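You operate a simulated robot arm through the tools that you are given. There is no shell and no other tool.

You run a simulated robot arm. Do the job below in one go: nothing can be reset, and whatever is moved stays where it is left.

TASK
Test the red tomato from the tray at N25 for firmness and put it in the Firm or Soft ring.
Fine: switch the tester on and leave it on; slide the tomato in, push the tester block down, slide it out again.

It is judged by the outcome, as a careful person would: the job done as asked, and still so three seconds after it is handed in. It fails if anything else is knocked over, pushed out of place, dropped, spilled or broken.

THE ROBOT
A 7-joint arm with a two-finger parallel gripper, fixed in place. Base frame: the origin is on the floor under the middle of its stand, x ahead of it, y to its left, z up. Readings come in m, degrees, newtons and seconds.
It reaches about 1.372 m from its shoulder. Its first joint turns from -149.0 to 149.0 degrees. Payload 3.43 kg.
The tool frame sits at the grasp point between the pads (the TCP): z along the fingers, y along the line on which they close. The tips reach 0.03 m beyond it. The gripper opens to 0.094 m. The fingers are 0.028 m wide and 0.01 m thick; the gripper's body (0.05 by 0.096 m) begins 0.055 m behind the TCP.
Orientation is that of the tool frame in the base frame, as [roll, pitch, yaw] about the fixed x, y, z axes, in that order (R = Rz(yaw) Ry(pitch) Rx(roll)). With the fingers straight down and closing along the base's y, the tool's x points along the base's -x, its y along +y and its z along -z.

THE INTERFACE
- The arm moves only by the tool play_rows. Its argument "targets" is one flat list of numbers, 7 for each row, row after row: the shift along the base's x, y, z in m, then the turn, a rotation vector about the base's x, y, z in degrees, then the gripper command, from -1 (fully open) to 1 (shut), values between in proportion. In form: [dx, dy, dz, wx, wy, wz, hand, dx, dy, dz, wx, wy, wz, hand, ...]. A call has 1 to 20 rows; each row shifts and turns the commanded pose from where the row before left it. A row lasts 0.2 s, in which the tool goes at most 0.05 m and 8.6 degrees; a call with a longer step from one row to the next is refused whole, and so is a gripper value outside its range. A pose out of reach is approached as far as the arm can. The call stops where the force on the tool passes 90 N (or 10 N more than at its start, if that is more) or the arm is blocked; 0.2 s more then pass. The fingers move at their own pace (about 0.045 m/s each) and stop on an object; they squeeze with about 26 N. The grip force told is the motor's: it shows also when the fingers shut on nothing. Time passes only in rows, and 0.2 s behind the last, so rows that do not move let the fingers close. It gives the time, the measured TCP pose, the force on the tool (base axes), the opening and the grip force at its end, in the units of the frame above (readings bear some noise), with the torque about the TCP (base axes, N m) and any sound that the robot's microphone picked up.
- Cameras (640 x 400 px; columns grow to the right, rows downward): "scene" is fixed at [0.4079, -0.645, 1.3721]; the picture's right is [0.77, -0.64, 0.00], its down [-0.40, -0.48, -0.78] and it looks along [0.50, 0.60, -0.63] (base axes); focal length 321 px, centre (320, 200). "wrist" rides on the gripper at [0.076, 0.014, -0.102] in the tool frame; the picture's right is [-0.18, 0.98, 0.00], its down [-0.75, -0.14, -0.64] and it looks along [-0.63, -0.12, 0.77] (tool axes); focal length 243 px, centre (320, 200). There is no depth. A picture from a camera that has moved, and an enlarged one, comes with that camera's place and axes in the base frame and with its lens. The place of the scene camera against the robot may be out by one fixed shift of up to 0.012 m in any direction.
- get_image(camera): a new picture of that camera. No time passes.
- enlarge(camera, box): a new picture of the part [left, top, right, bottom] of that camera's present view, enlarged. No time passes.
- close_job(): hands the job in; it is judged then, once.

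Places have to be worked out from the pictures, the camera data and where the tool is seen. Open the gripper and draw the arm clear of the work before you hand the job in, unless the task says otherwise.

The tools are called after ">>>" by a JSON object that holds its "method" and its "body". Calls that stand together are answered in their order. play_rows: Moves the arm, as the interface text tells. Its arguments: {"type":"object","properties":{"targets":{"type":"array","items":{"type":"number"}}},"required":["targets"]} The other tools are called the same way: get_image (camera) takes a picture; enlarge (camera, box) takes an enlarged picture of a part of a camera's view; close_job () hands the job in.

At the start:

```text
clock: 0.0
tool_pos: [0.971, -0.1812, 1.0895]
orientation: [-179.9, -0.1, 179.9]
contact_force: [-0.1, 0.6, 0.0]
moment: [0.04, 0.01, 0.0]
opening: 0.0939
grasp_force: 0.1
```

scene: 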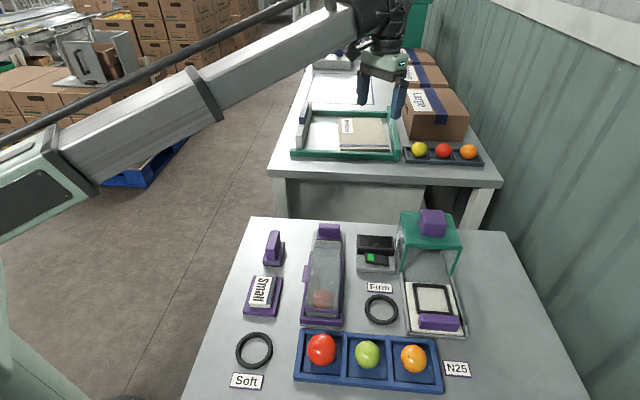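
wrist: 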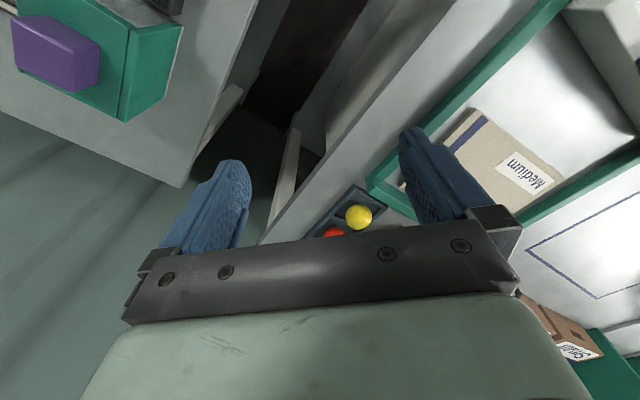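

I start by looking closely at the scene to identify the tester, tray N25 and the rings.

>>> {"method": "enlarge", "body": {"camera": "scene", "box": [220, 200, 380, 300]}}

>>> {"method": "enlarge", "body": {"camera": "scene", "box": [340, 200, 500, 300]}}

>>> {"method": "enlarge", "body": {"camera": "scene", "box": [220, 290, 380, 390]}}

>>> {"method": "enlarge", "body": {"camera": "scene", "box": [340, 270, 500, 370]}}

```text
4.00 times, centred on (300, 250) of scene
camera zoom: at [0.4079, -0.645, 1.3721], right [0.77, -0.64, 0.0], down [-0.4, -0.48, -0.78], along [0.5, 0.6, -0.63], focal length 1283 px, centre (400, 0)
```

zoom: 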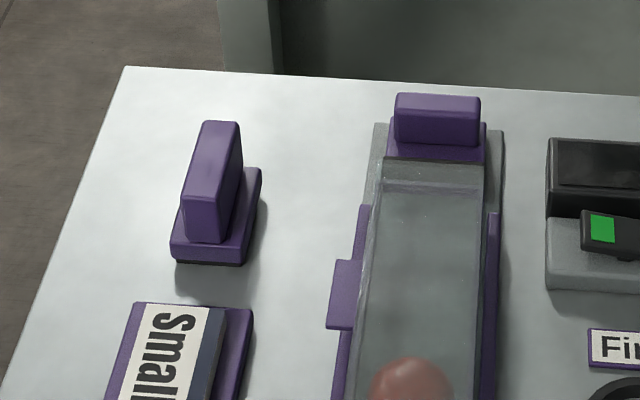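

```text
4.00 times, centred on (420, 250) of scene
camera zoom: at [0.4079, -0.645, 1.3721], right [0.77, -0.64, 0.0], down [-0.4, -0.48, -0.78], along [0.5, 0.6, -0.63], focal length 1283 px, centre (-80, 0)
```

zoom: 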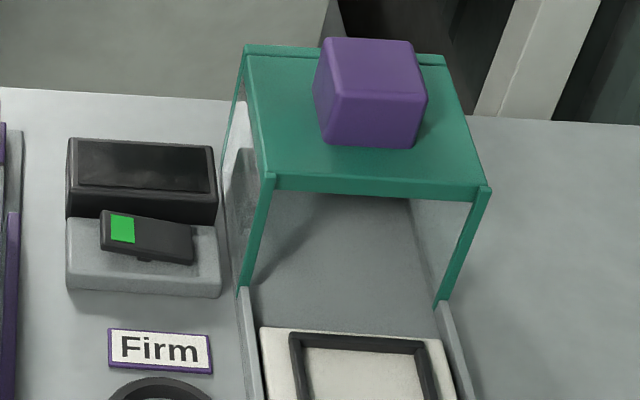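

```text
4.00 times, centred on (300, 340) of scene
camera zoom: at [0.4079, -0.645, 1.3721], right [0.77, -0.64, 0.0], down [-0.4, -0.48, -0.78], along [0.5, 0.6, -0.63], focal length 1283 px, centre (400, -360)
```

zoom: 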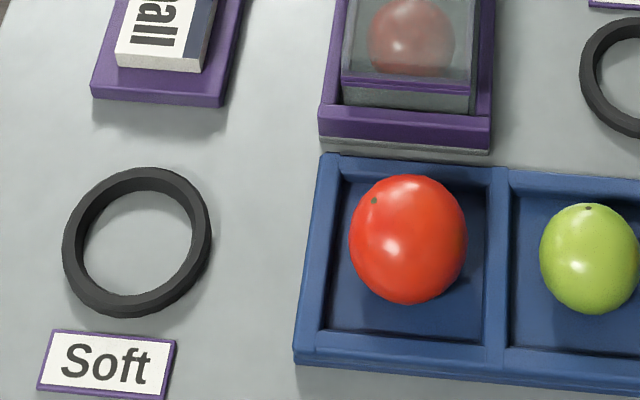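

```text
4.00 times, centred on (420, 320) of scene
camera zoom: at [0.4079, -0.645, 1.3721], right [0.77, -0.64, 0.0], down [-0.4, -0.48, -0.78], along [0.5, 0.6, -0.63], focal length 1283 px, centre (-80, -280)
```

zoom: 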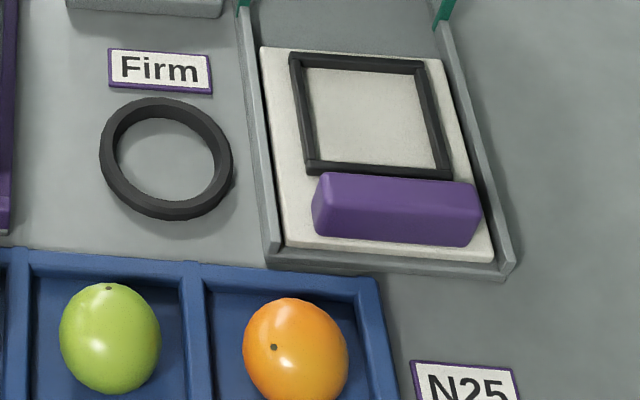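

The tester is the green gantry with the purple block, its sliding plate with a black frame and purple handle bar, and the dark display with a rocker switch. I move the arm over the near table, turned to match it, for a wrist view.

>>> {"method": "play_rows", "body": {"targets": [-0.03125, -0.0275, 0.0075, 0, 0, -5.625, -1, -0.03125, -0.0275, 0.0075, 0, 0, -5.625, -1, -0.03125, -0.0275, 0.0075, 0, 0, -5.625, -1, -0.03125, -0.0275, 0.0075, 0, 0, -5.625, -1, -0.03125, -0.0275, 0.0075, 0, 0, -5.625, -1, -0.03125, -0.0275, 0.0075, 0, 0, -5.625, -1, -0.03125, -0.0275, 0.0075, 0, 0, -5.625, -1, -0.03125, -0.0275, 0.0075, 0, 0, -5.625, -1]}}

>>> {"method": "get_image", "body": {"camera": "wrist"}}

>>> {"method": "get_image", "body": {"camera": "scene"}}

```text
clock: 1.8
tool_pos: [0.7202, -0.3998, 1.1508]
orientation: [-180.0, 0.0, 135.0]
contact_force: [1.4, 0.1, 0.0]
moment: [0.02, -0.03, 0.02]
opening: 0.0941
grasp_force: 0.1
```

```text
taken
camera wrist: at [0.6773, -0.3366, 1.2509], right [0.83, 0.56, 0.0], down [0.43, -0.63, 0.64], along [0.36, -0.53, -0.77], focal length 243 px, centre (320, 200)
```

wrist: 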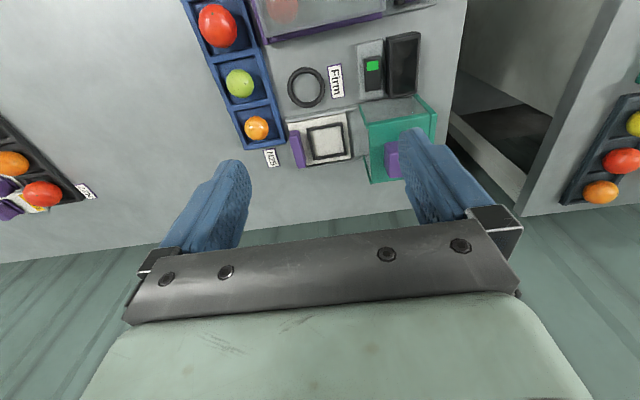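

```text
taken
```

scene: 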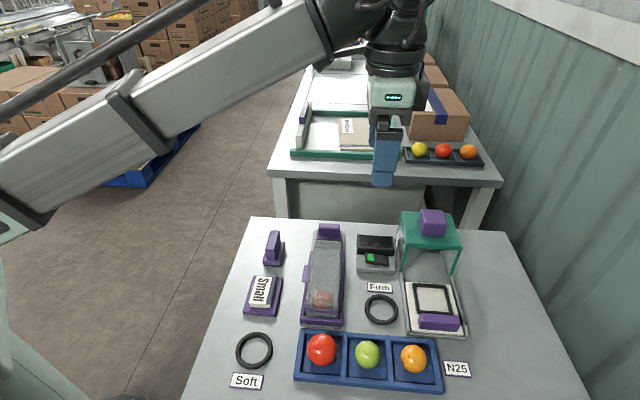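

Wrist view shows another tray further off with its own label, so I enlarge to confirm labels and look at the tester.

>>> {"method": "enlarge", "body": {"camera": "wrist", "box": [0, 100, 160, 200]}}

>>> {"method": "enlarge", "body": {"camera": "wrist", "box": [180, 90, 340, 190]}}

>>> {"method": "enlarge", "body": {"camera": "wrist", "box": [280, 20, 440, 120]}}

>>> {"method": "enlarge", "body": {"camera": "wrist", "box": [280, 80, 440, 180]}}

>>> {"method": "enlarge", "body": {"camera": "wrist", "box": [180, 0, 340, 100]}}

```text
4.00 times, centred on (80, 150) of wrist
camera zoom: at [0.6773, -0.3366, 1.2509], right [0.83, 0.56, 0.0], down [0.43, -0.63, 0.64], along [0.36, -0.53, -0.77], focal length 970 px, centre (1280, 400)
```

zoom: 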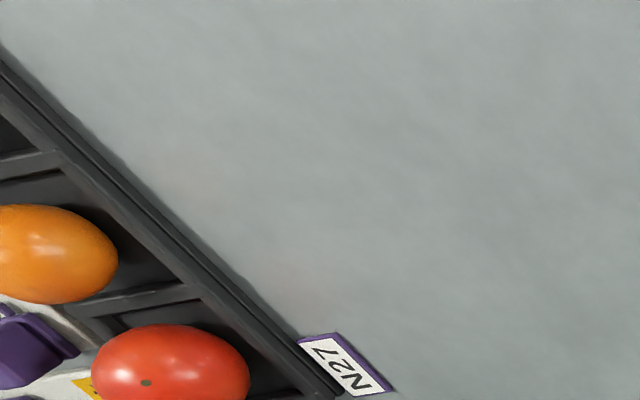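

```text
4.00 times, centred on (260, 140) of wrist
camera zoom: at [0.6773, -0.3366, 1.2509], right [0.83, 0.56, 0.0], down [0.43, -0.63, 0.64], along [0.36, -0.53, -0.77], focal length 970 px, centre (560, 440)
```

zoom: 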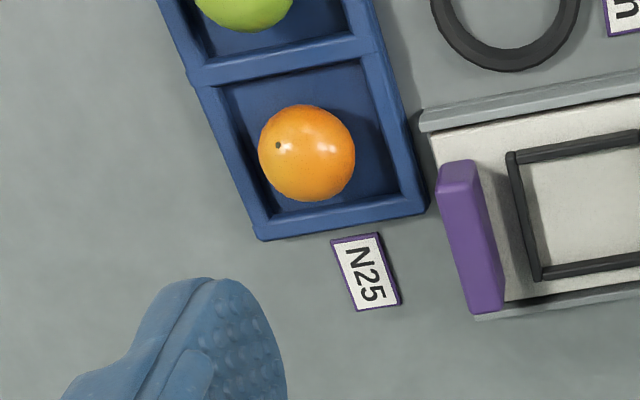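

```text
4.00 times, centred on (360, 70) of wrist
camera zoom: at [0.6773, -0.3366, 1.2509], right [0.83, 0.56, 0.0], down [0.43, -0.63, 0.64], along [0.36, -0.53, -0.77], focal length 970 px, centre (160, 720)
```

zoom: 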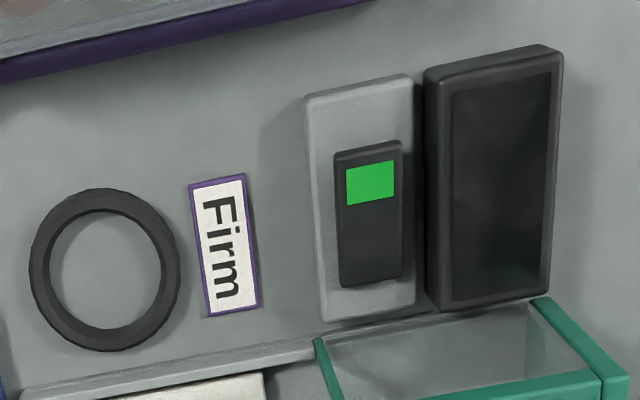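

```text
4.00 times, centred on (360, 130) of wrist
camera zoom: at [0.6773, -0.3366, 1.2509], right [0.83, 0.56, 0.0], down [0.43, -0.63, 0.64], along [0.36, -0.53, -0.77], focal length 970 px, centre (160, 480)
```

zoom: 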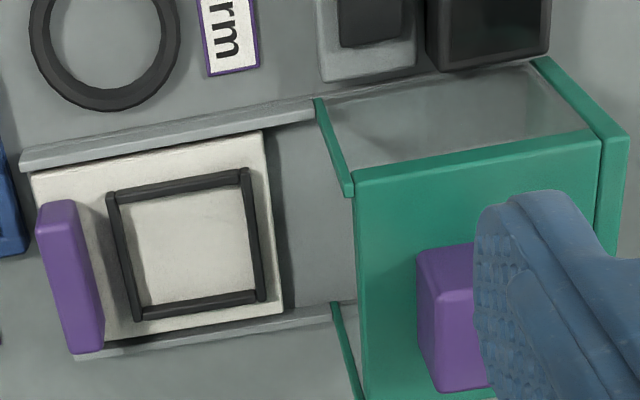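

```text
4.00 times, centred on (260, 50) of wrist
camera zoom: at [0.6773, -0.3366, 1.2509], right [0.83, 0.56, 0.0], down [0.43, -0.63, 0.64], along [0.36, -0.53, -0.77], focal length 970 px, centre (560, 800)
```

zoom: 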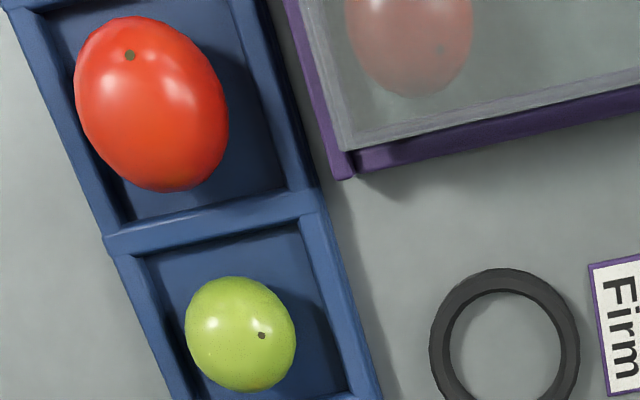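

N25 is the blue tray with the big red tomato at its far end, and the rocker's green end looks raised (off). I lower the arm a bit for closer measurement of the tester.

>>> {"method": "play_rows", "body": {"targets": [0.01, -0.01, -0.033, 0, 0, 0, -1, 0.01, -0.01, -0.033, 0, 0, 0, -1, 0.01, -0.01, -0.034, 0, 0, 0, -1]}}

>>> {"method": "get_image", "body": {"camera": "wrist"}}

>>> {"method": "enlarge", "body": {"camera": "wrist", "box": [240, 0, 400, 100]}}

>>> {"method": "enlarge", "body": {"camera": "wrist", "box": [240, 70, 400, 170]}}

```text
clock: 2.6
tool_pos: [0.7515, -0.4296, 1.0495]
orientation: [-180.0, -0.1, 135.0]
contact_force: [0.0, 0.5, 0.5]
moment: [-0.02, -0.03, 0.01]
opening: 0.0944
grasp_force: 0.0
```

```text
taken
camera wrist: at [0.7082, -0.3667, 1.1504], right [0.82, 0.57, 0.0], down [0.43, -0.63, 0.64], along [0.36, -0.53, -0.77], focal length 243 px, centre (320, 200)
```

wrist: 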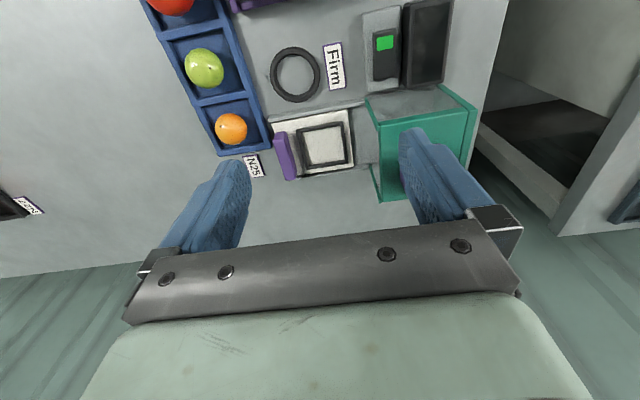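

```text
4.00 times, centred on (320, 50) of wrist
camera zoom: at [0.7082, -0.3667, 1.1504], right [0.82, 0.57, 0.0], down [0.43, -0.63, 0.64], along [0.36, -0.53, -0.77], focal length 970 px, centre (320, 800)
```

zoom: 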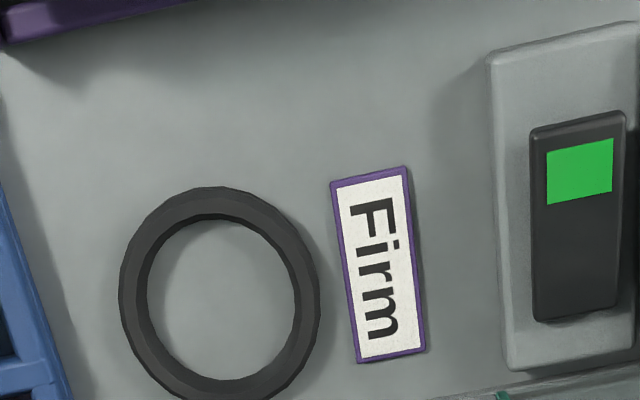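

```text
4.00 times, centred on (320, 120) of wrist
camera zoom: at [0.7082, -0.3667, 1.1504], right [0.82, 0.57, 0.0], down [0.43, -0.63, 0.64], along [0.36, -0.53, -0.77], focal length 970 px, centre (320, 520)
```

zoom: 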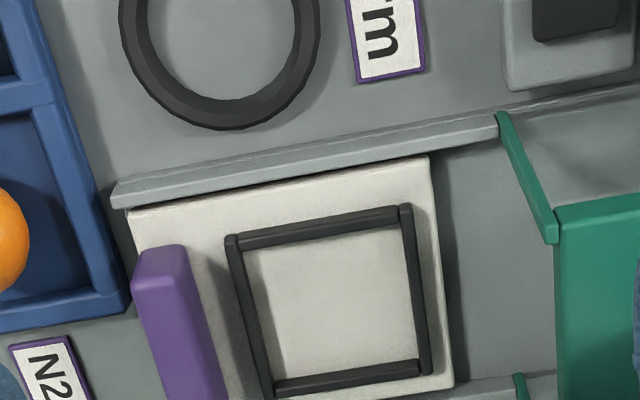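

Table height comes out about 0.80, the rocker's green end near (0.787, -0.354, 0.83), and the gantry top near 0.90. I close the gripper and go above the rocker's raised green end to check alignment.

>>> {"method": "play_rows", "body": {"targets": [0.008, 0.019, -0.02, 0, 0, 0, 1, 0.008, 0.019, -0.02, 0, 0, 0, 1, 0.008, 0.02, -0.04, 0, 0, 0, 1, 0.0083, 0.019, -0.04, 0, 0, 0, 1, 0, 0, 0, 0, 0, 0, 1]}}

>>> {"method": "get_image", "body": {"camera": "wrist"}}

>>> {"method": "enlarge", "body": {"camera": "scene", "box": [320, 200, 480, 300]}}

```text
clock: 3.8
tool_pos: [0.7846, -0.3544, 0.9299]
orientation: [180.0, -0.2, 135.0]
contact_force: [0.1, 0.2, 0.5]
moment: [-0.03, 0.01, 0.01]
opening: 0.0001
grasp_force: 10.3
```

```text
taken
camera wrist: at [0.7409, -0.2913, 1.0306], right [0.82, 0.57, 0.0], down [0.43, -0.63, 0.64], along [0.36, -0.53, -0.77], focal length 243 px, centre (320, 200)
```

wrist: 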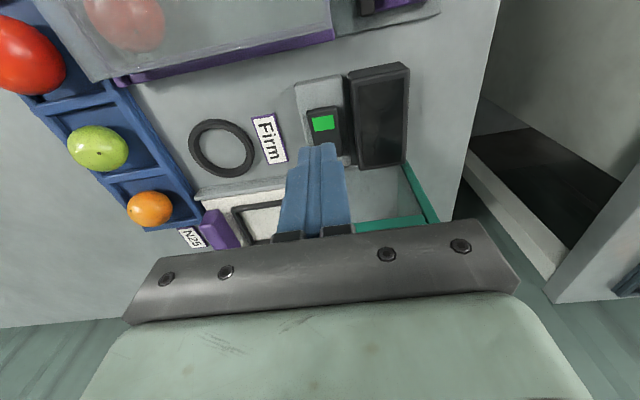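

```text
4.00 times, centred on (400, 250) of scene
camera zoom: at [0.4079, -0.645, 1.3721], right [0.77, -0.64, 0.0], down [-0.4, -0.48, -0.78], along [0.5, 0.6, -0.63], focal length 1283 px, centre (0, 0)
```

zoom: 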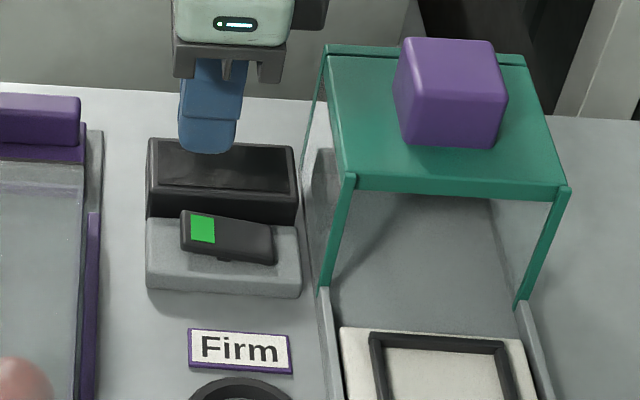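

Triangulating the green patch from two wrist views gives (0.7895, -0.357, 0.830), so the closed fingertips are lined up on the outer green end. I lower in small steps to press it.

>>> {"method": "play_rows", "body": {"targets": [-0.001, 0.001, -0.03, 0, 0, 0, 1, -0.0005, 0.0005, -0.025, 0, 0, 0, 1, 0, 0, -0.008, 0, 0, 0, 1, 0, 0, -0.004, 0, 0, 0, 1]}}

>>> {"method": "enlarge", "body": {"camera": "wrist", "box": [240, 60, 400, 160]}}

>>> {"method": "enlarge", "body": {"camera": "scene", "box": [320, 200, 480, 300]}}

```text
clock: 4.8
tool_pos: [0.783, -0.3524, 0.8619]
orientation: [-180.0, 0.0, 134.9]
contact_force: [-0.8, -0.6, 0.5]
moment: [0.02, -0.01, -0.02]
opening: 0.0
grasp_force: 26.6
```

```text
4.00 times, centred on (320, 110) of wrist
camera zoom: at [0.7389, -0.2891, 0.9636], right [0.82, 0.57, 0.0], down [0.43, -0.63, 0.64], along [0.36, -0.53, -0.77], focal length 970 px, centre (320, 560)
```

zoom: 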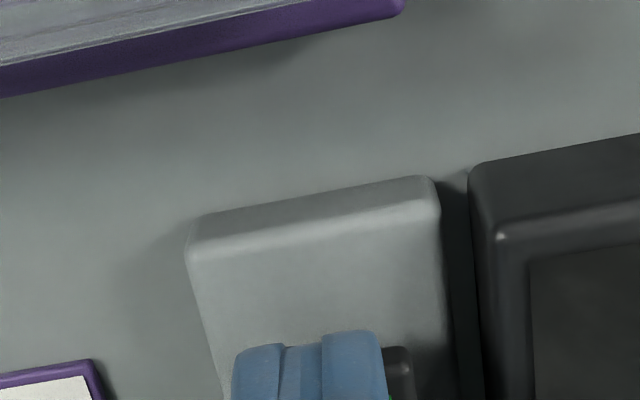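

```text
4.00 times, centred on (400, 250) of scene
camera zoom: at [0.4079, -0.645, 1.3721], right [0.77, -0.64, 0.0], down [-0.4, -0.48, -0.78], along [0.5, 0.6, -0.63], focal length 1283 px, centre (0, 0)
```

zoom: 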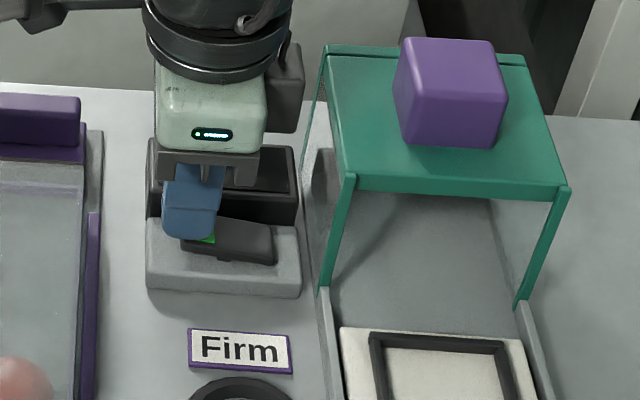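

The tips are just at the rocker's height with no contact yet; they sit a few millimetres outward, so I nudge in by 4 mm and keep pressing down in small steps.

>>> {"method": "play_rows", "body": {"targets": [0.004, 0, 0, 0, 0, 0, 1, 0, 0, -0.003, 0, 0, 0, 1, 0, 0, -0.003, 0, 0, 0, 1, 0, 0, -0.002, 0, 0, 0, 1]}}

>>> {"method": "enlarge", "body": {"camera": "scene", "box": [320, 200, 480, 300]}}

```text
clock: 5.8
tool_pos: [0.7857, -0.3525, 0.8565]
orientation: [180.0, 0.2, 135.0]
contact_force: [0.1, 2.2, 25.3]
moment: [-0.17, -0.28, -0.04]
opening: 0.0
grasp_force: 25.9
```

```text
4.00 times, centred on (400, 250) of scene
camera zoom: at [0.4079, -0.645, 1.3721], right [0.77, -0.64, 0.0], down [-0.4, -0.48, -0.78], along [0.5, 0.6, -0.63], focal length 1283 px, centre (0, 0)
```

zoom: 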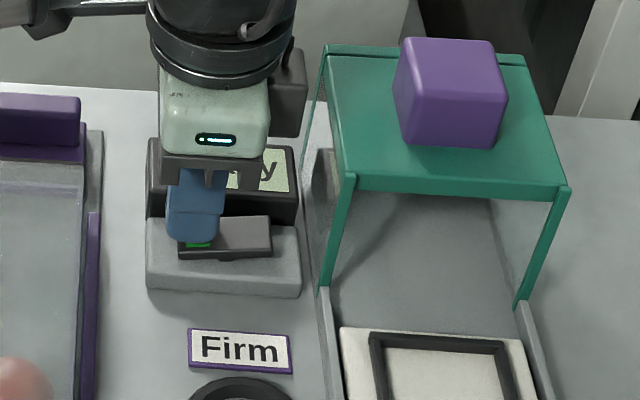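

The display has lit ("...y"), and the force is 25 N against the rocker's stop. I lift off and check that it stays on.

>>> {"method": "play_rows", "body": {"targets": [0, 0, 0.03, 0, 0, 0, 1, -0.01, -0.005, 0.045, 0, 0, 0, 1, -0.03, -0.01, 0.035, 0, 0, 0, 1, -0.03, -0.01, 0.035, 0, 0, 0, 1]}}

>>> {"method": "enlarge", "body": {"camera": "scene", "box": [320, 200, 480, 300]}}

>>> {"method": "get_image", "body": {"camera": "wrist"}}

```text
clock: 6.8
tool_pos: [0.7159, -0.3771, 0.9989]
orientation: [180.0, 0.0, 135.1]
contact_force: [-0.4, -1.2, -1.0]
moment: [-0.02, -0.01, 0.0]
opening: 0.0
grasp_force: 26.0
```

```text
4.00 times, centred on (400, 250) of scene
camera zoom: at [0.4079, -0.645, 1.3721], right [0.77, -0.64, 0.0], down [-0.4, -0.48, -0.78], along [0.5, 0.6, -0.63], focal length 1283 px, centre (0, 0)
```

zoom: 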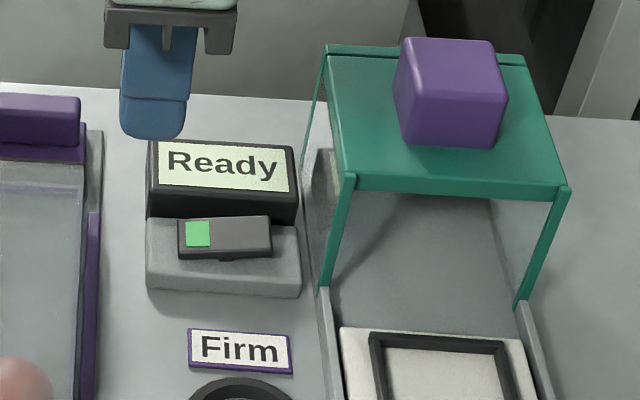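

```text
taken
camera wrist: at [0.6723, -0.3134, 1.101], right [0.82, 0.57, 0.0], down [0.43, -0.63, 0.64], along [0.36, -0.53, -0.77], focal length 243 px, centre (320, 200)
```

wrist: 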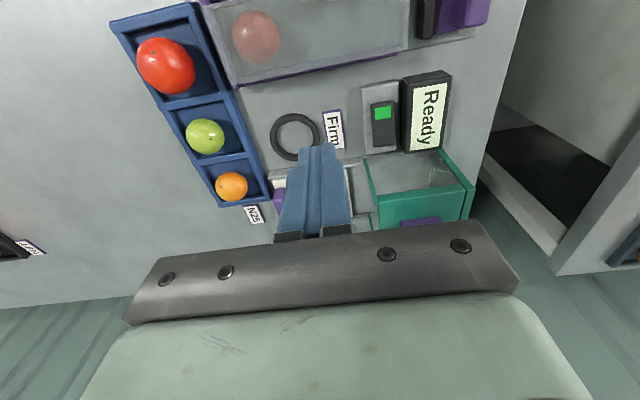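

The switch holds and the display reads "Ready". Now I hover over the red tomato (triangulated near (0.575, -0.444, 0.828)) to measure it and its compartment.

>>> {"method": "play_rows", "body": {"targets": [-0.035, -0.0168, 0, 0, 0, 0, 0, -0.035, -0.0168, 0, 0, 0, 0, -0.5, -0.035, -0.0168, 0, 0, 0, 0, -1, -0.036, -0.0168, 0, 0, 0, 0, -1]}}

>>> {"method": "get_image", "body": {"camera": "wrist"}}

>>> {"method": "enlarge", "body": {"camera": "wrist", "box": [240, 20, 400, 120]}}

>>> {"method": "enlarge", "body": {"camera": "scene", "box": [240, 300, 400, 400]}}

```text
clock: 7.8
tool_pos: [0.5737, -0.4442, 0.9991]
orientation: [-180.0, 0.1, 135.1]
contact_force: [-0.8, -0.1, 0.8]
moment: [-0.02, 0.01, 0.03]
opening: 0.0839
grasp_force: 0.1
```

```text
taken
camera wrist: at [0.531, -0.381, 1.1008], right [0.82, 0.57, 0.0], down [0.43, -0.63, 0.64], along [0.36, -0.53, -0.77], focal length 243 px, centre (320, 200)
```

wrist: 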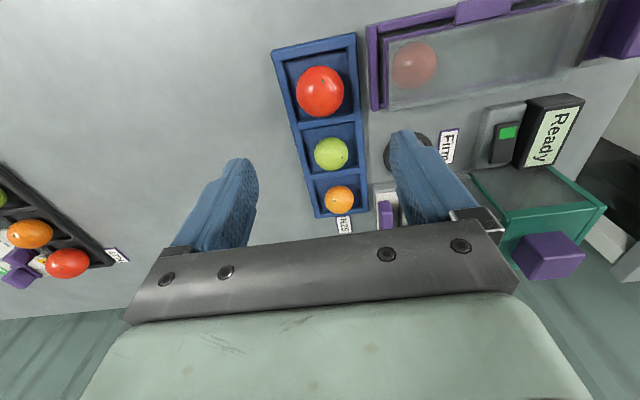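

```text
4.00 times, centred on (320, 70) of wrist
camera zoom: at [0.531, -0.381, 1.1008], right [0.82, 0.57, 0.0], down [0.43, -0.63, 0.64], along [0.36, -0.53, -0.77], focal length 970 px, centre (320, 720)
```

zoom: 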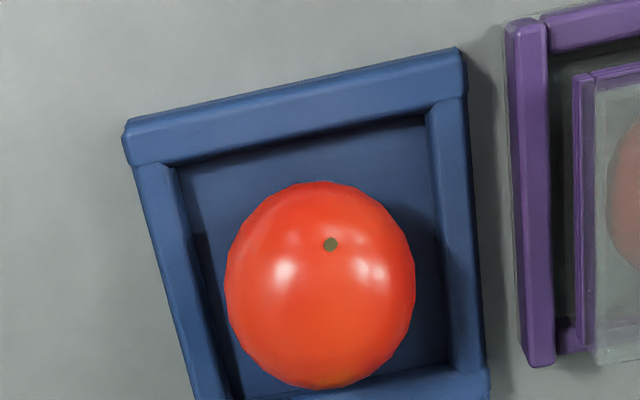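

```text
4.00 times, centred on (320, 350) of scene
camera zoom: at [0.4079, -0.645, 1.3721], right [0.77, -0.64, 0.0], down [-0.4, -0.48, -0.78], along [0.5, 0.6, -0.63], focal length 1283 px, centre (320, -400)
```

zoom: 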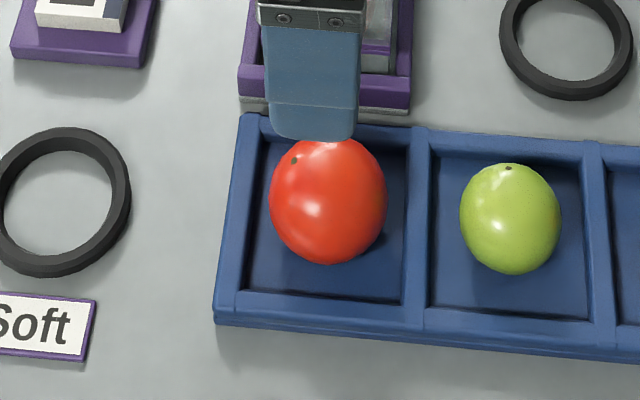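

The tomato is about 5.1 cm across, centred near (0.574, -0.444, 0.828), in a shallow compartment. I turn the hand 90° so the fingers close along the tray's length, which also suits the tester, and set a modest opening.

>>> {"method": "play_rows", "body": {"targets": [0, 0, 0, 0, 0, 8.2, -0.5, 0, 0, 0, 0, 0, 8.2, -0.5, 0, 0, 0, 0, 0, 8.2, -0.5, 0, 0, 0, 0, 0, 8.2, -0.5, 0, 0, 0, 0, 0, 8.2, -0.5, 0, 0, 0, 0, 0, 8.2, -0.5, 0, 0, 0, 0, 0, 8.2, -0.5, 0, 0, 0, 0, 0, 8.2, -0.5, 0, 0, 0, 0, 0, 8.2, -0.5, 0, 0, 0, 0, 0, 8.2, -0.5, 0, 0, 0, 0, 0, 7.0, -0.4]}}

>>> {"method": "get_image", "body": {"camera": "wrist"}}

>>> {"method": "enlarge", "body": {"camera": "wrist", "box": [240, 20, 400, 120]}}

>>> {"method": "get_image", "body": {"camera": "scene"}}

```text
clock: 10.2
tool_pos: [0.5754, -0.4455, 1.0007]
orientation: [-180.0, 0.1, -135.8]
contact_force: [-0.4, -0.1, -0.5]
moment: [-0.01, 0.03, 0.0]
opening: 0.0661
grasp_force: 0.0
```

```text
taken
camera wrist: at [0.5111, -0.4883, 1.101], right [-0.55, 0.83, 0.0], down [0.64, 0.42, 0.64], along [0.54, 0.35, -0.77], focal length 243 px, centre (320, 200)
```

wrist: 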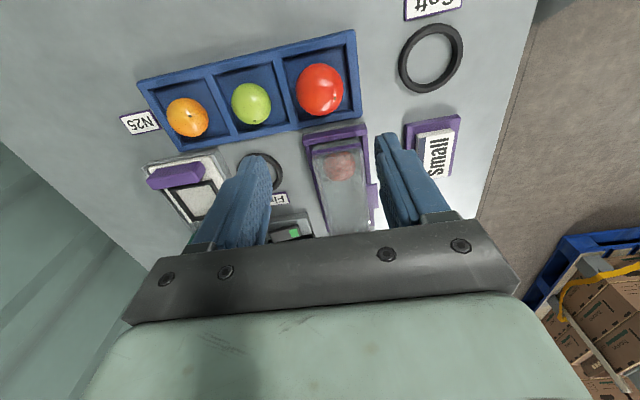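

```text
4.00 times, centred on (320, 70) of wrist
camera zoom: at [0.5111, -0.4883, 1.101], right [-0.55, 0.83, 0.0], down [0.64, 0.42, 0.64], along [0.54, 0.35, -0.77], focal length 970 px, centre (320, 720)
```

zoom: 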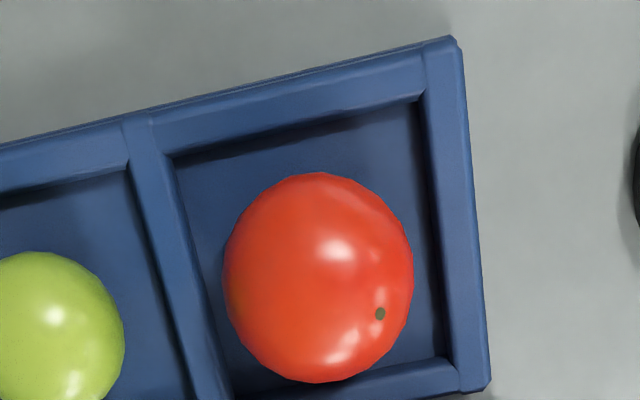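

```text
taken
```

scene: 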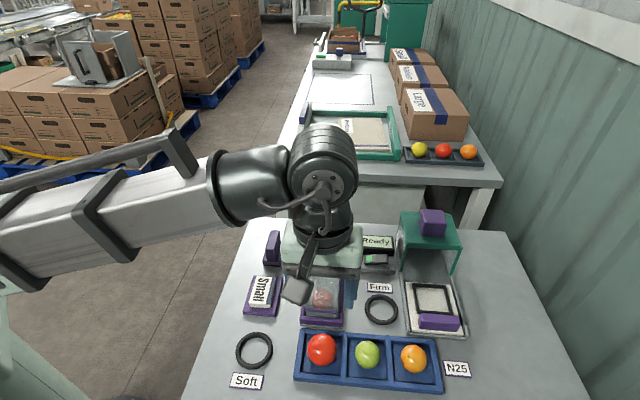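

The hand is centred over the tomato (TCP (0.575, -0.4455) vs tomato (0.574, -0.4455)). I descend so the tips end just above the tray walls, beside the tomato's middle.

>>> {"method": "play_rows", "body": {"targets": [-0.0005, 0, -0.04, 0, 0, 0, -0.45, -0.0005, 0, -0.04, 0, 0, 0, -0.45, 0, 0, -0.04, 0, 0, 0, -0.45, 0, 0, -0.026, 0, 0, 0, -0.45]}}

>>> {"method": "get_image", "body": {"camera": "wrist"}}

>>> {"method": "enlarge", "body": {"camera": "scene", "box": [240, 290, 400, 390]}}

```text
clock: 11.2
tool_pos: [0.5744, -0.4465, 0.8536]
orientation: [-180.0, 0.0, -136.0]
contact_force: [-0.6, 0.2, 0.5]
moment: [0.05, 0.01, -0.01]
opening: 0.0678
grasp_force: 0.0
```

```text
taken
camera wrist: at [0.5102, -0.4885, 0.9549], right [-0.55, 0.83, 0.0], down [0.64, 0.42, 0.64], along [0.54, 0.35, -0.77], focal length 243 px, centre (320, 200)
```

wrist: 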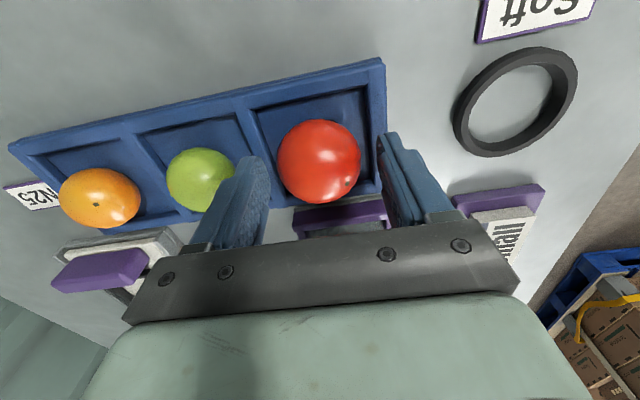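

```text
4.00 times, centred on (320, 340) of scene
camera zoom: at [0.4079, -0.645, 1.3721], right [0.77, -0.64, 0.0], down [-0.4, -0.48, -0.78], along [0.5, 0.6, -0.63], focal length 1283 px, centre (320, -360)
```

zoom: 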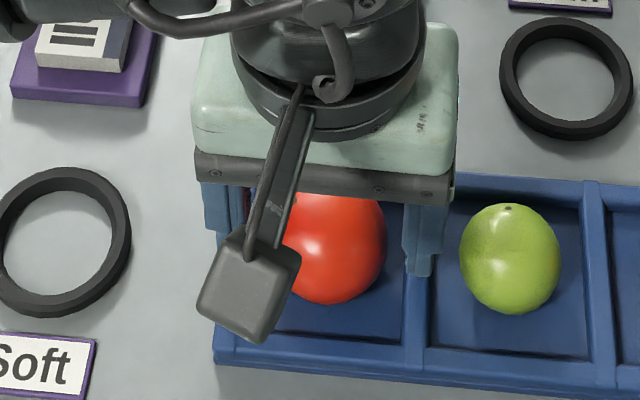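

The fingers straddle the tomato with its middle level with the tips. I lower 7 mm more, watching for contact with the tray walls, then close gently.

>>> {"method": "play_rows", "body": {"targets": [0, 0, -0.004, 0, 0, 0, -0.45, 0, 0, -0.003, 0, 0, 0, -0.45]}}

>>> {"method": "enlarge", "body": {"camera": "wrist", "box": [220, 90, 420, 215]}}

```text
clock: 11.8
tool_pos: [0.5751, -0.4447, 0.8481]
orientation: [-180.0, -0.1, -136.1]
contact_force: [0.5, 0.1, -0.5]
moment: [0.0, 0.02, -0.04]
opening: 0.0681
grasp_force: 0.0
```

```text
3.20 times, centred on (320, 152) of wrist
camera zoom: at [0.51, -0.4884, 0.9481], right [-0.55, 0.83, 0.0], down [0.64, 0.42, 0.64], along [0.54, 0.35, -0.77], focal length 776 px, centre (320, 352)
```

zoom: 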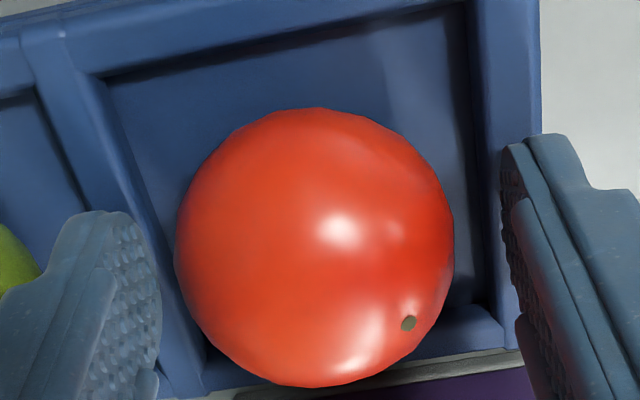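

No contact with the walls; the tomato is centred between the pads. I close to just under its width so it is held gently.

>>> {"method": "play_rows", "body": {"targets": [0, 0, 0, 0, 0, 0, -0.15, 0, 0, 0, 0, 0, 0, -0.05, 0, 0, 0, 0, 0, 0, -0.02, 0, 0, 0, 0, 0, 0, -0.02]}}

>>> {"method": "enlarge", "body": {"camera": "wrist", "box": [220, 90, 420, 215]}}

```text
clock: 12.8
tool_pos: [0.5746, -0.4446, 0.8471]
orientation: [180.0, 0.0, -135.9]
contact_force: [0.4, -0.1, -0.4]
moment: [0.0, 0.0, -0.01]
opening: 0.0511
grasp_force: 16.2
```

```text
3.20 times, centred on (320, 152) of wrist
camera zoom: at [0.51, -0.4884, 0.9481], right [-0.55, 0.83, 0.0], down [0.64, 0.42, 0.64], along [0.54, 0.35, -0.77], focal length 776 px, centre (320, 352)
```

zoom: 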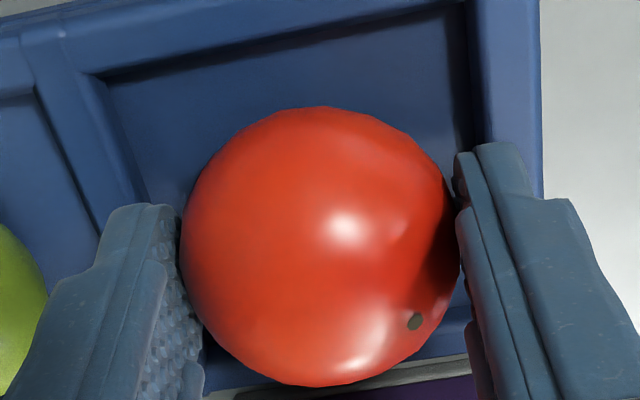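

It holds at 0.0511 m with about 16 N. I lift slowly and check.

>>> {"method": "play_rows", "body": {"targets": [0, 0, 0.01, 0, 0, 0, -0.02, 0, 0, 0.02, 0, 0, 0, -0.02, 0, 0, 0.04, 0, 0, 0, -0.02, 0, 0, 0.04, 0, 0, 0, -0.02]}}

>>> {"method": "get_image", "body": {"camera": "wrist"}}

>>> {"method": "get_image", "body": {"camera": "scene"}}

```text
clock: 13.8
tool_pos: [0.5766, -0.4442, 0.957]
orientation: [-180.0, 0.0, -136.0]
contact_force: [0.5, -0.8, -0.2]
moment: [0.02, -0.01, -0.02]
opening: 0.0508
grasp_force: 15.9
```

```text
taken
camera wrist: at [0.5105, -0.4877, 1.0585], right [-0.55, 0.83, 0.0], down [0.64, 0.42, 0.64], along [0.54, 0.35, -0.77], focal length 243 px, centre (320, 200)
```

wrist: 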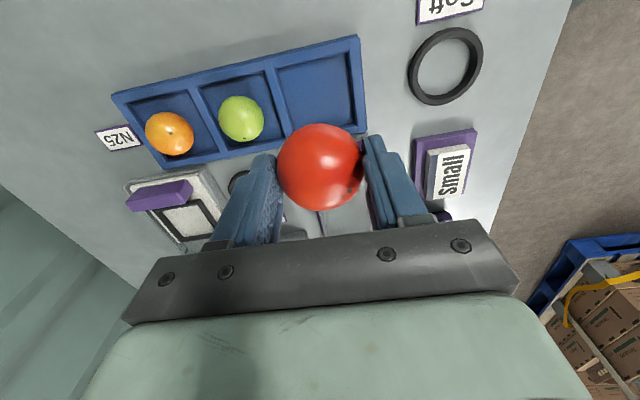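

```text
taken
```

scene: 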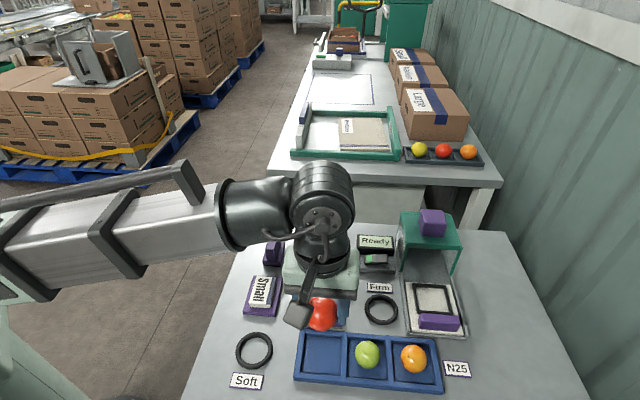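

The tomato is held securely, and nothing else moved. I carry it at a safe height above the tester's black frame (estimated centre (0.8085, -0.503)).

>>> {"method": "play_rows", "body": {"targets": [0.02, -0.006, 0.015, 0, 0, 0, -0.02, 0.04, -0.01, 0.015, 0, 0, 0, -0.02, 0.04, -0.01, 0.013, 0, 0, 0, -0.02, 0.04, -0.01, 0, 0, 0, 0, -0.02, 0.04, -0.01, 0, 0, 0, 0, -0.02, 0.03, -0.008, 0, 0, 0, 0, -0.02, 0.0215, -0.005, 0, 0, 0, 0, -0.02]}}

>>> {"method": "get_image", "body": {"camera": "wrist"}}

>>> {"method": "enlarge", "body": {"camera": "wrist", "box": [240, 30, 400, 130]}}

>>> {"method": "enlarge", "body": {"camera": "scene", "box": [360, 220, 520, 320]}}

```text
clock: 15.4
tool_pos: [0.8069, -0.5024, 1.0012]
orientation: [-180.0, 0.0, -136.0]
contact_force: [-0.4, -0.1, 0.2]
moment: [-0.01, -0.02, 0.01]
opening: 0.0509
grasp_force: 16.2
```

```text
taken
camera wrist: at [0.7422, -0.5474, 1.1014], right [-0.55, 0.83, 0.0], down [0.64, 0.42, 0.64], along [0.54, 0.35, -0.77], focal length 243 px, centre (320, 200)
```

wrist: 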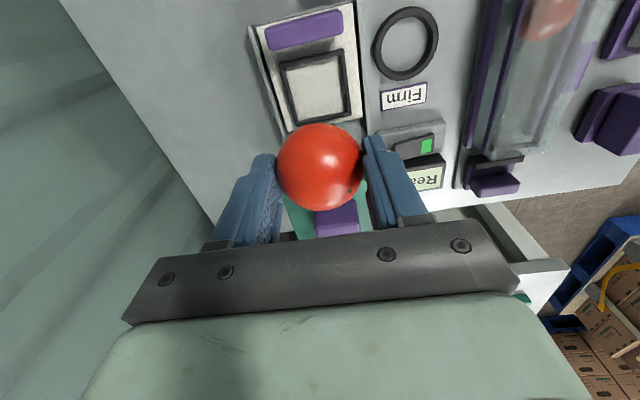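

```text
4.00 times, centred on (320, 80) of wrist
camera zoom: at [0.7422, -0.5474, 1.1014], right [-0.55, 0.83, 0.0], down [0.64, 0.42, 0.64], along [0.54, 0.35, -0.77], focal length 970 px, centre (320, 680)
```

zoom: 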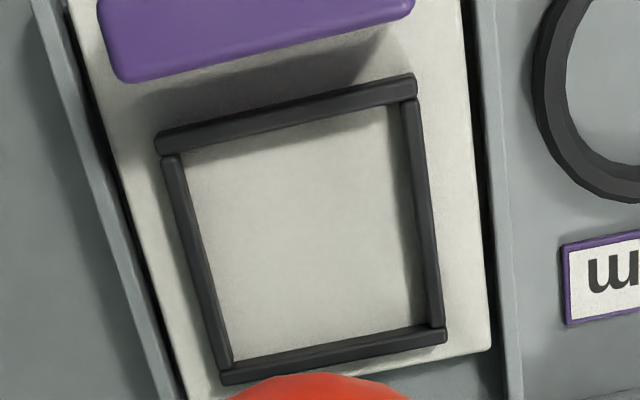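

```text
4.00 times, centred on (440, 270) of scene
camera zoom: at [0.4079, -0.645, 1.3721], right [0.77, -0.64, 0.0], down [-0.4, -0.48, -0.78], along [0.5, 0.6, -0.63], focal length 1283 px, centre (-160, -80)
```

zoom: 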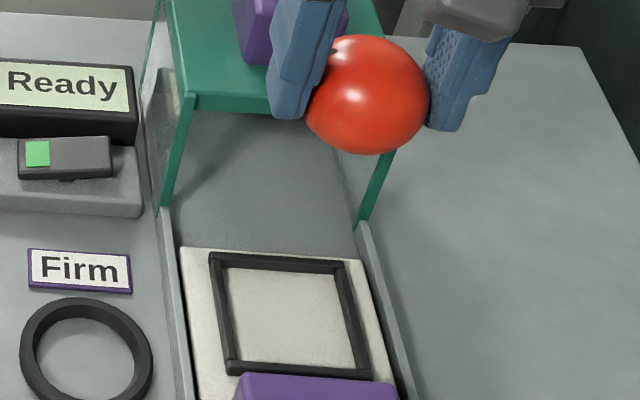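

The frame's centre measures about (0.809, -0.505) with an inner width near 5.4 cm, so the tomato will fit. I shift a few millimetres to centre it and lower towards the plate.

>>> {"method": "play_rows", "body": {"targets": [0.0034, -0.0011, -0.03, 0, 0, 0, -0.02, 0, 0, -0.04, 0, 0, 0, -0.02, 0, 0, -0.04, 0, 0, 0, -0.02, 0, 0, -0.02, 0, 0, 0, -0.02]}}

>>> {"method": "enlarge", "body": {"camera": "wrist", "box": [220, 80, 420, 205]}}

>>> {"method": "enlarge", "body": {"camera": "scene", "box": [360, 230, 520, 330]}}

```text
clock: 16.4
tool_pos: [0.8079, -0.5046, 0.8699]
orientation: [-180.0, 0.0, -136.0]
contact_force: [0.0, 0.9, 0.2]
moment: [0.03, 0.03, -0.01]
opening: 0.051
grasp_force: 15.3
```

```text
3.20 times, centred on (320, 142) of wrist
camera zoom: at [0.745, -0.5481, 0.9703], right [-0.55, 0.83, 0.0], down [0.64, 0.42, 0.64], along [0.54, 0.35, -0.77], focal length 776 px, centre (320, 384)
```

zoom: 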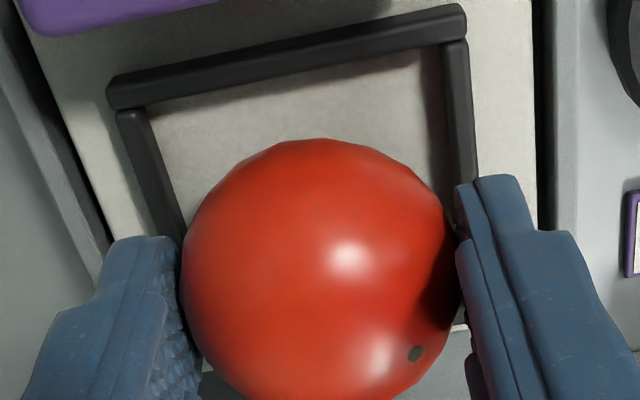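

```text
4.00 times, centred on (440, 280) of scene
camera zoom: at [0.4079, -0.645, 1.3721], right [0.77, -0.64, 0.0], down [-0.4, -0.48, -0.78], along [0.5, 0.6, -0.63], focal length 1283 px, centre (-160, -120)
```

zoom: 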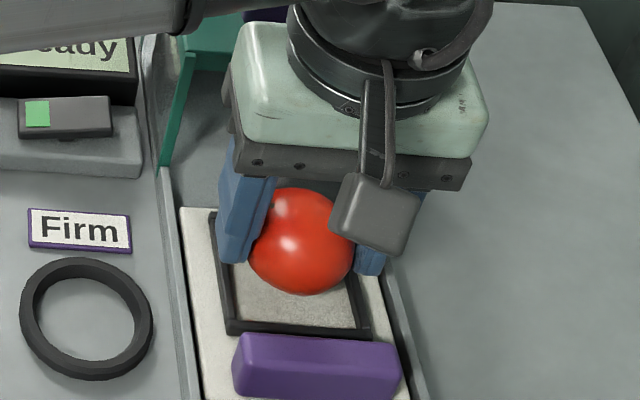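

Projection checks in both views agree that the tomato is centred over the frame. I lower the rest in small steps until it touches.

>>> {"method": "play_rows", "body": {"targets": [0.001, 0, -0.006, 0, 0, 0, -0.02, 0, 0, -0.004, 0, 0, 0, -0.02, 0, 0, -0.002, 0, 0, 0, -0.02]}}

>>> {"method": "enlarge", "body": {"camera": "wrist", "box": [220, 80, 420, 205]}}

>>> {"method": "enlarge", "body": {"camera": "scene", "box": [360, 230, 520, 330]}}

```text
clock: 17.2
tool_pos: [0.8104, -0.5051, 0.8586]
orientation: [180.0, -0.1, -136.0]
contact_force: [1.1, 0.8, 9.3]
moment: [0.04, -0.03, 0.02]
opening: 0.0505
grasp_force: 15.6
```

```text
3.20 times, centred on (320, 142) of wrist
camera zoom: at [0.7458, -0.5484, 0.96], right [-0.55, 0.83, 0.0], down [0.64, 0.42, 0.64], along [0.54, 0.35, -0.77], focal length 776 px, centre (320, 384)
```

zoom: 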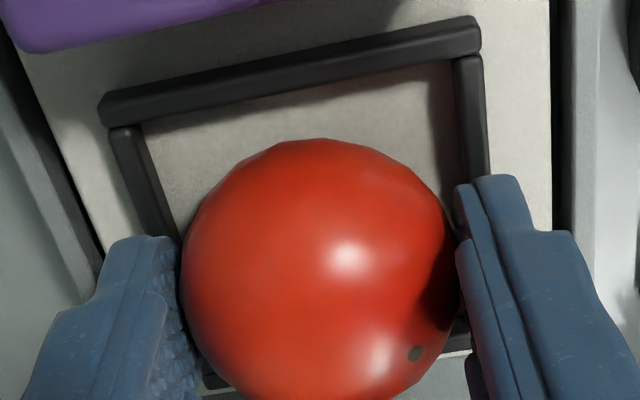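

```text
4.00 times, centred on (440, 280) of scene
camera zoom: at [0.4079, -0.645, 1.3721], right [0.77, -0.64, 0.0], down [-0.4, -0.48, -0.78], along [0.5, 0.6, -0.63], focal length 1283 px, centre (-160, -120)
```

zoom: 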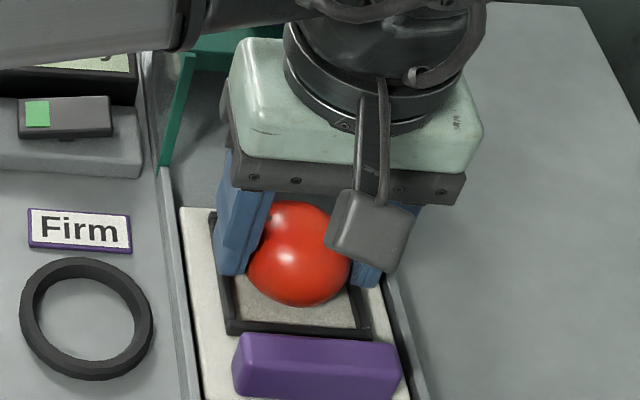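

It touched down (9 N up) inside the frame. I ease off 1 mm and open slightly to release it.

>>> {"method": "play_rows", "body": {"targets": [0, 0, 0.001, 0, 0, 0, -0.05, 0, 0, 0, 0, 0, 0, -0.12, 0, 0, 0, 0, 0, 0, -0.25, 0, 0, 0, 0, 0, 0, -0.4, 0, 0, 0, 0, 0, 0, -0.4]}}

>>> {"method": "enlarge", "body": {"camera": "wrist", "box": [220, 80, 420, 205]}}

```text
clock: 18.4
tool_pos: [0.8114, -0.5052, 0.8594]
orientation: [-179.9, 0.0, -136.0]
contact_force: [-0.5, 0.5, -0.6]
moment: [0.03, 0.03, 0.01]
opening: 0.0656
grasp_force: 0.1
```

```text
3.20 times, centred on (320, 142) of wrist
camera zoom: at [0.7459, -0.5484, 0.9599], right [-0.55, 0.83, 0.0], down [0.64, 0.42, 0.64], along [0.54, 0.35, -0.77], focal length 776 px, centre (320, 384)
```

zoom: 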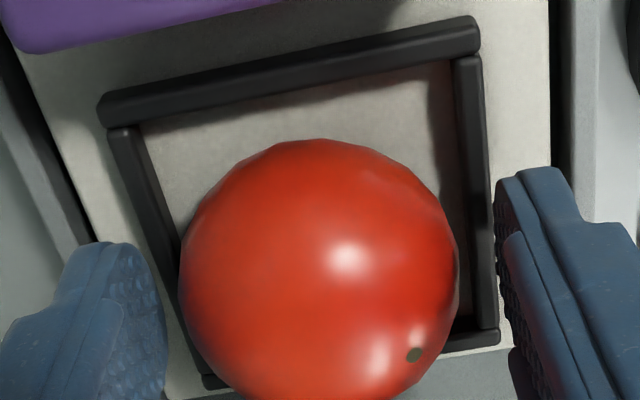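

The tomato sits inside the frame and the fingers are clear of it. I raise straight up and then shift back over the handle bar for a look.

>>> {"method": "play_rows", "body": {"targets": [0, 0, 0.02, 0, 0, 0, -0.4, 0, 0, 0.04, 0, 0, 0, -0.4, 0, 0, 0.04, 0, 0, 0, -0.6, -0.018, -0.017, 0.03, 0, 0, 0, -1, -0.018, -0.017, 0.01, 0, 0, 0, -1]}}

>>> {"method": "get_image", "body": {"camera": "wrist"}}

>>> {"method": "enlarge", "body": {"camera": "wrist", "box": [220, 30, 420, 155]}}

>>> {"method": "enlarge", "body": {"camera": "scene", "box": [360, 250, 520, 350]}}

```text
clock: 19.6
tool_pos: [0.7743, -0.5391, 0.999]
orientation: [180.0, 0.0, -136.0]
contact_force: [-0.7, 0.2, -0.1]
moment: [-0.02, 0.02, 0.01]
opening: 0.0938
grasp_force: 0.1
```

```text
taken
camera wrist: at [0.7103, -0.5821, 1.1002], right [-0.55, 0.83, 0.0], down [0.64, 0.42, 0.64], along [0.54, 0.35, -0.77], focal length 243 px, centre (320, 200)
```

wrist: 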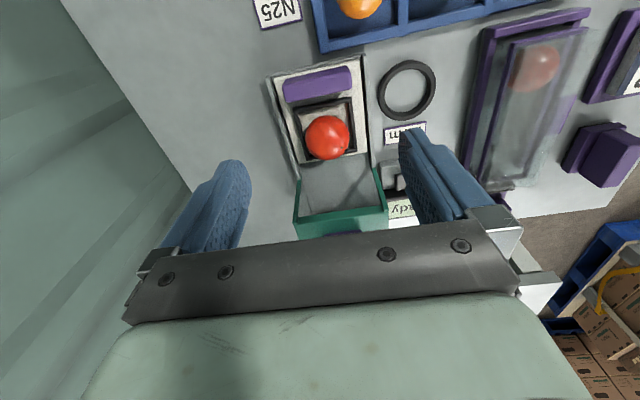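

```text
3.20 times, centred on (320, 92) of wrist
camera zoom: at [0.7103, -0.5821, 1.1002], right [-0.55, 0.83, 0.0], down [0.64, 0.42, 0.64], along [0.54, 0.35, -0.77], focal length 776 px, centre (320, 544)
```

zoom: 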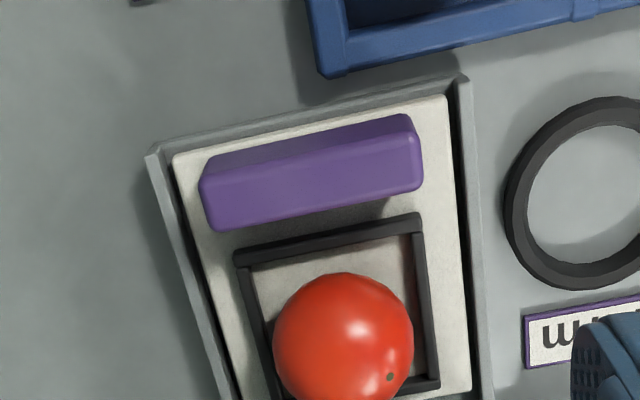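

```text
4.00 times, centred on (440, 300) of scene
camera zoom: at [0.4079, -0.645, 1.3721], right [0.77, -0.64, 0.0], down [-0.4, -0.48, -0.78], along [0.5, 0.6, -0.63], focal length 1283 px, centre (-160, -200)
```

zoom: 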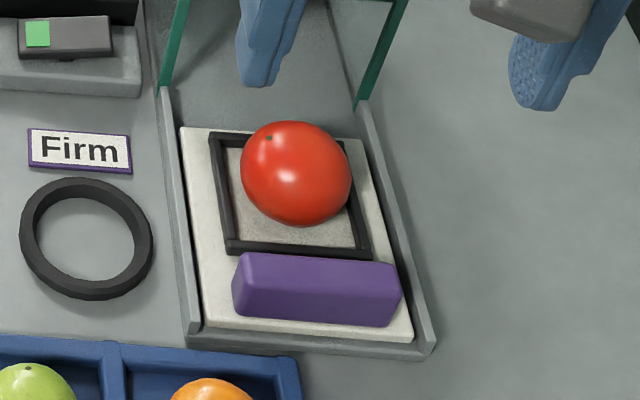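

The handle bar measures about 7 cm long, 1.6 cm thick, top at z≈0.848, with its outer face near the plate's outer edge. I close the fingers and move to just outside the handle so I can push the plate in.

>>> {"method": "play_rows", "body": {"targets": [-0.012, -0.012, 0, 0, 0, 0, 1, -0.012, -0.012, -0.015, 0, 0, 0, 1, -0.009, -0.009, -0.03, 0, 0, 0, 1, 0, 0, -0.02, 0, 0, 0, 1, 0, 0, 0, 0, 0, 0, 1]}}

>>> {"method": "get_image", "body": {"camera": "wrist"}}

>>> {"method": "enlarge", "body": {"camera": "scene", "box": [360, 260, 520, 360]}}

```text
clock: 20.8
tool_pos: [0.7403, -0.5713, 0.9326]
orientation: [180.0, 0.0, -136.0]
contact_force: [0.4, -0.1, 1.0]
moment: [0.02, 0.01, 0.01]
opening: 0.0
grasp_force: 10.3
```

```text
taken
camera wrist: at [0.6767, -0.6157, 1.0351], right [-0.55, 0.83, 0.0], down [0.64, 0.42, 0.64], along [0.54, 0.35, -0.77], focal length 243 px, centre (320, 200)
```

wrist: 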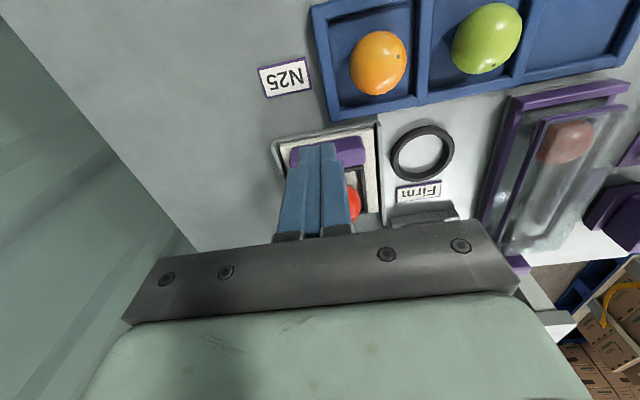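

```text
4.00 times, centred on (440, 310) of scene
camera zoom: at [0.4079, -0.645, 1.3721], right [0.77, -0.64, 0.0], down [-0.4, -0.48, -0.78], along [0.5, 0.6, -0.63], focal length 1283 px, centre (-160, -240)
```

zoom: 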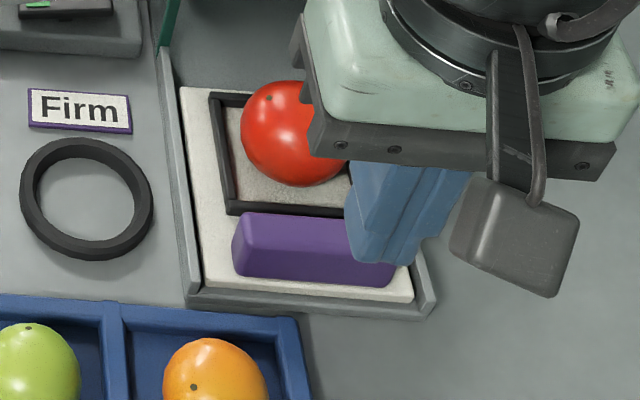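

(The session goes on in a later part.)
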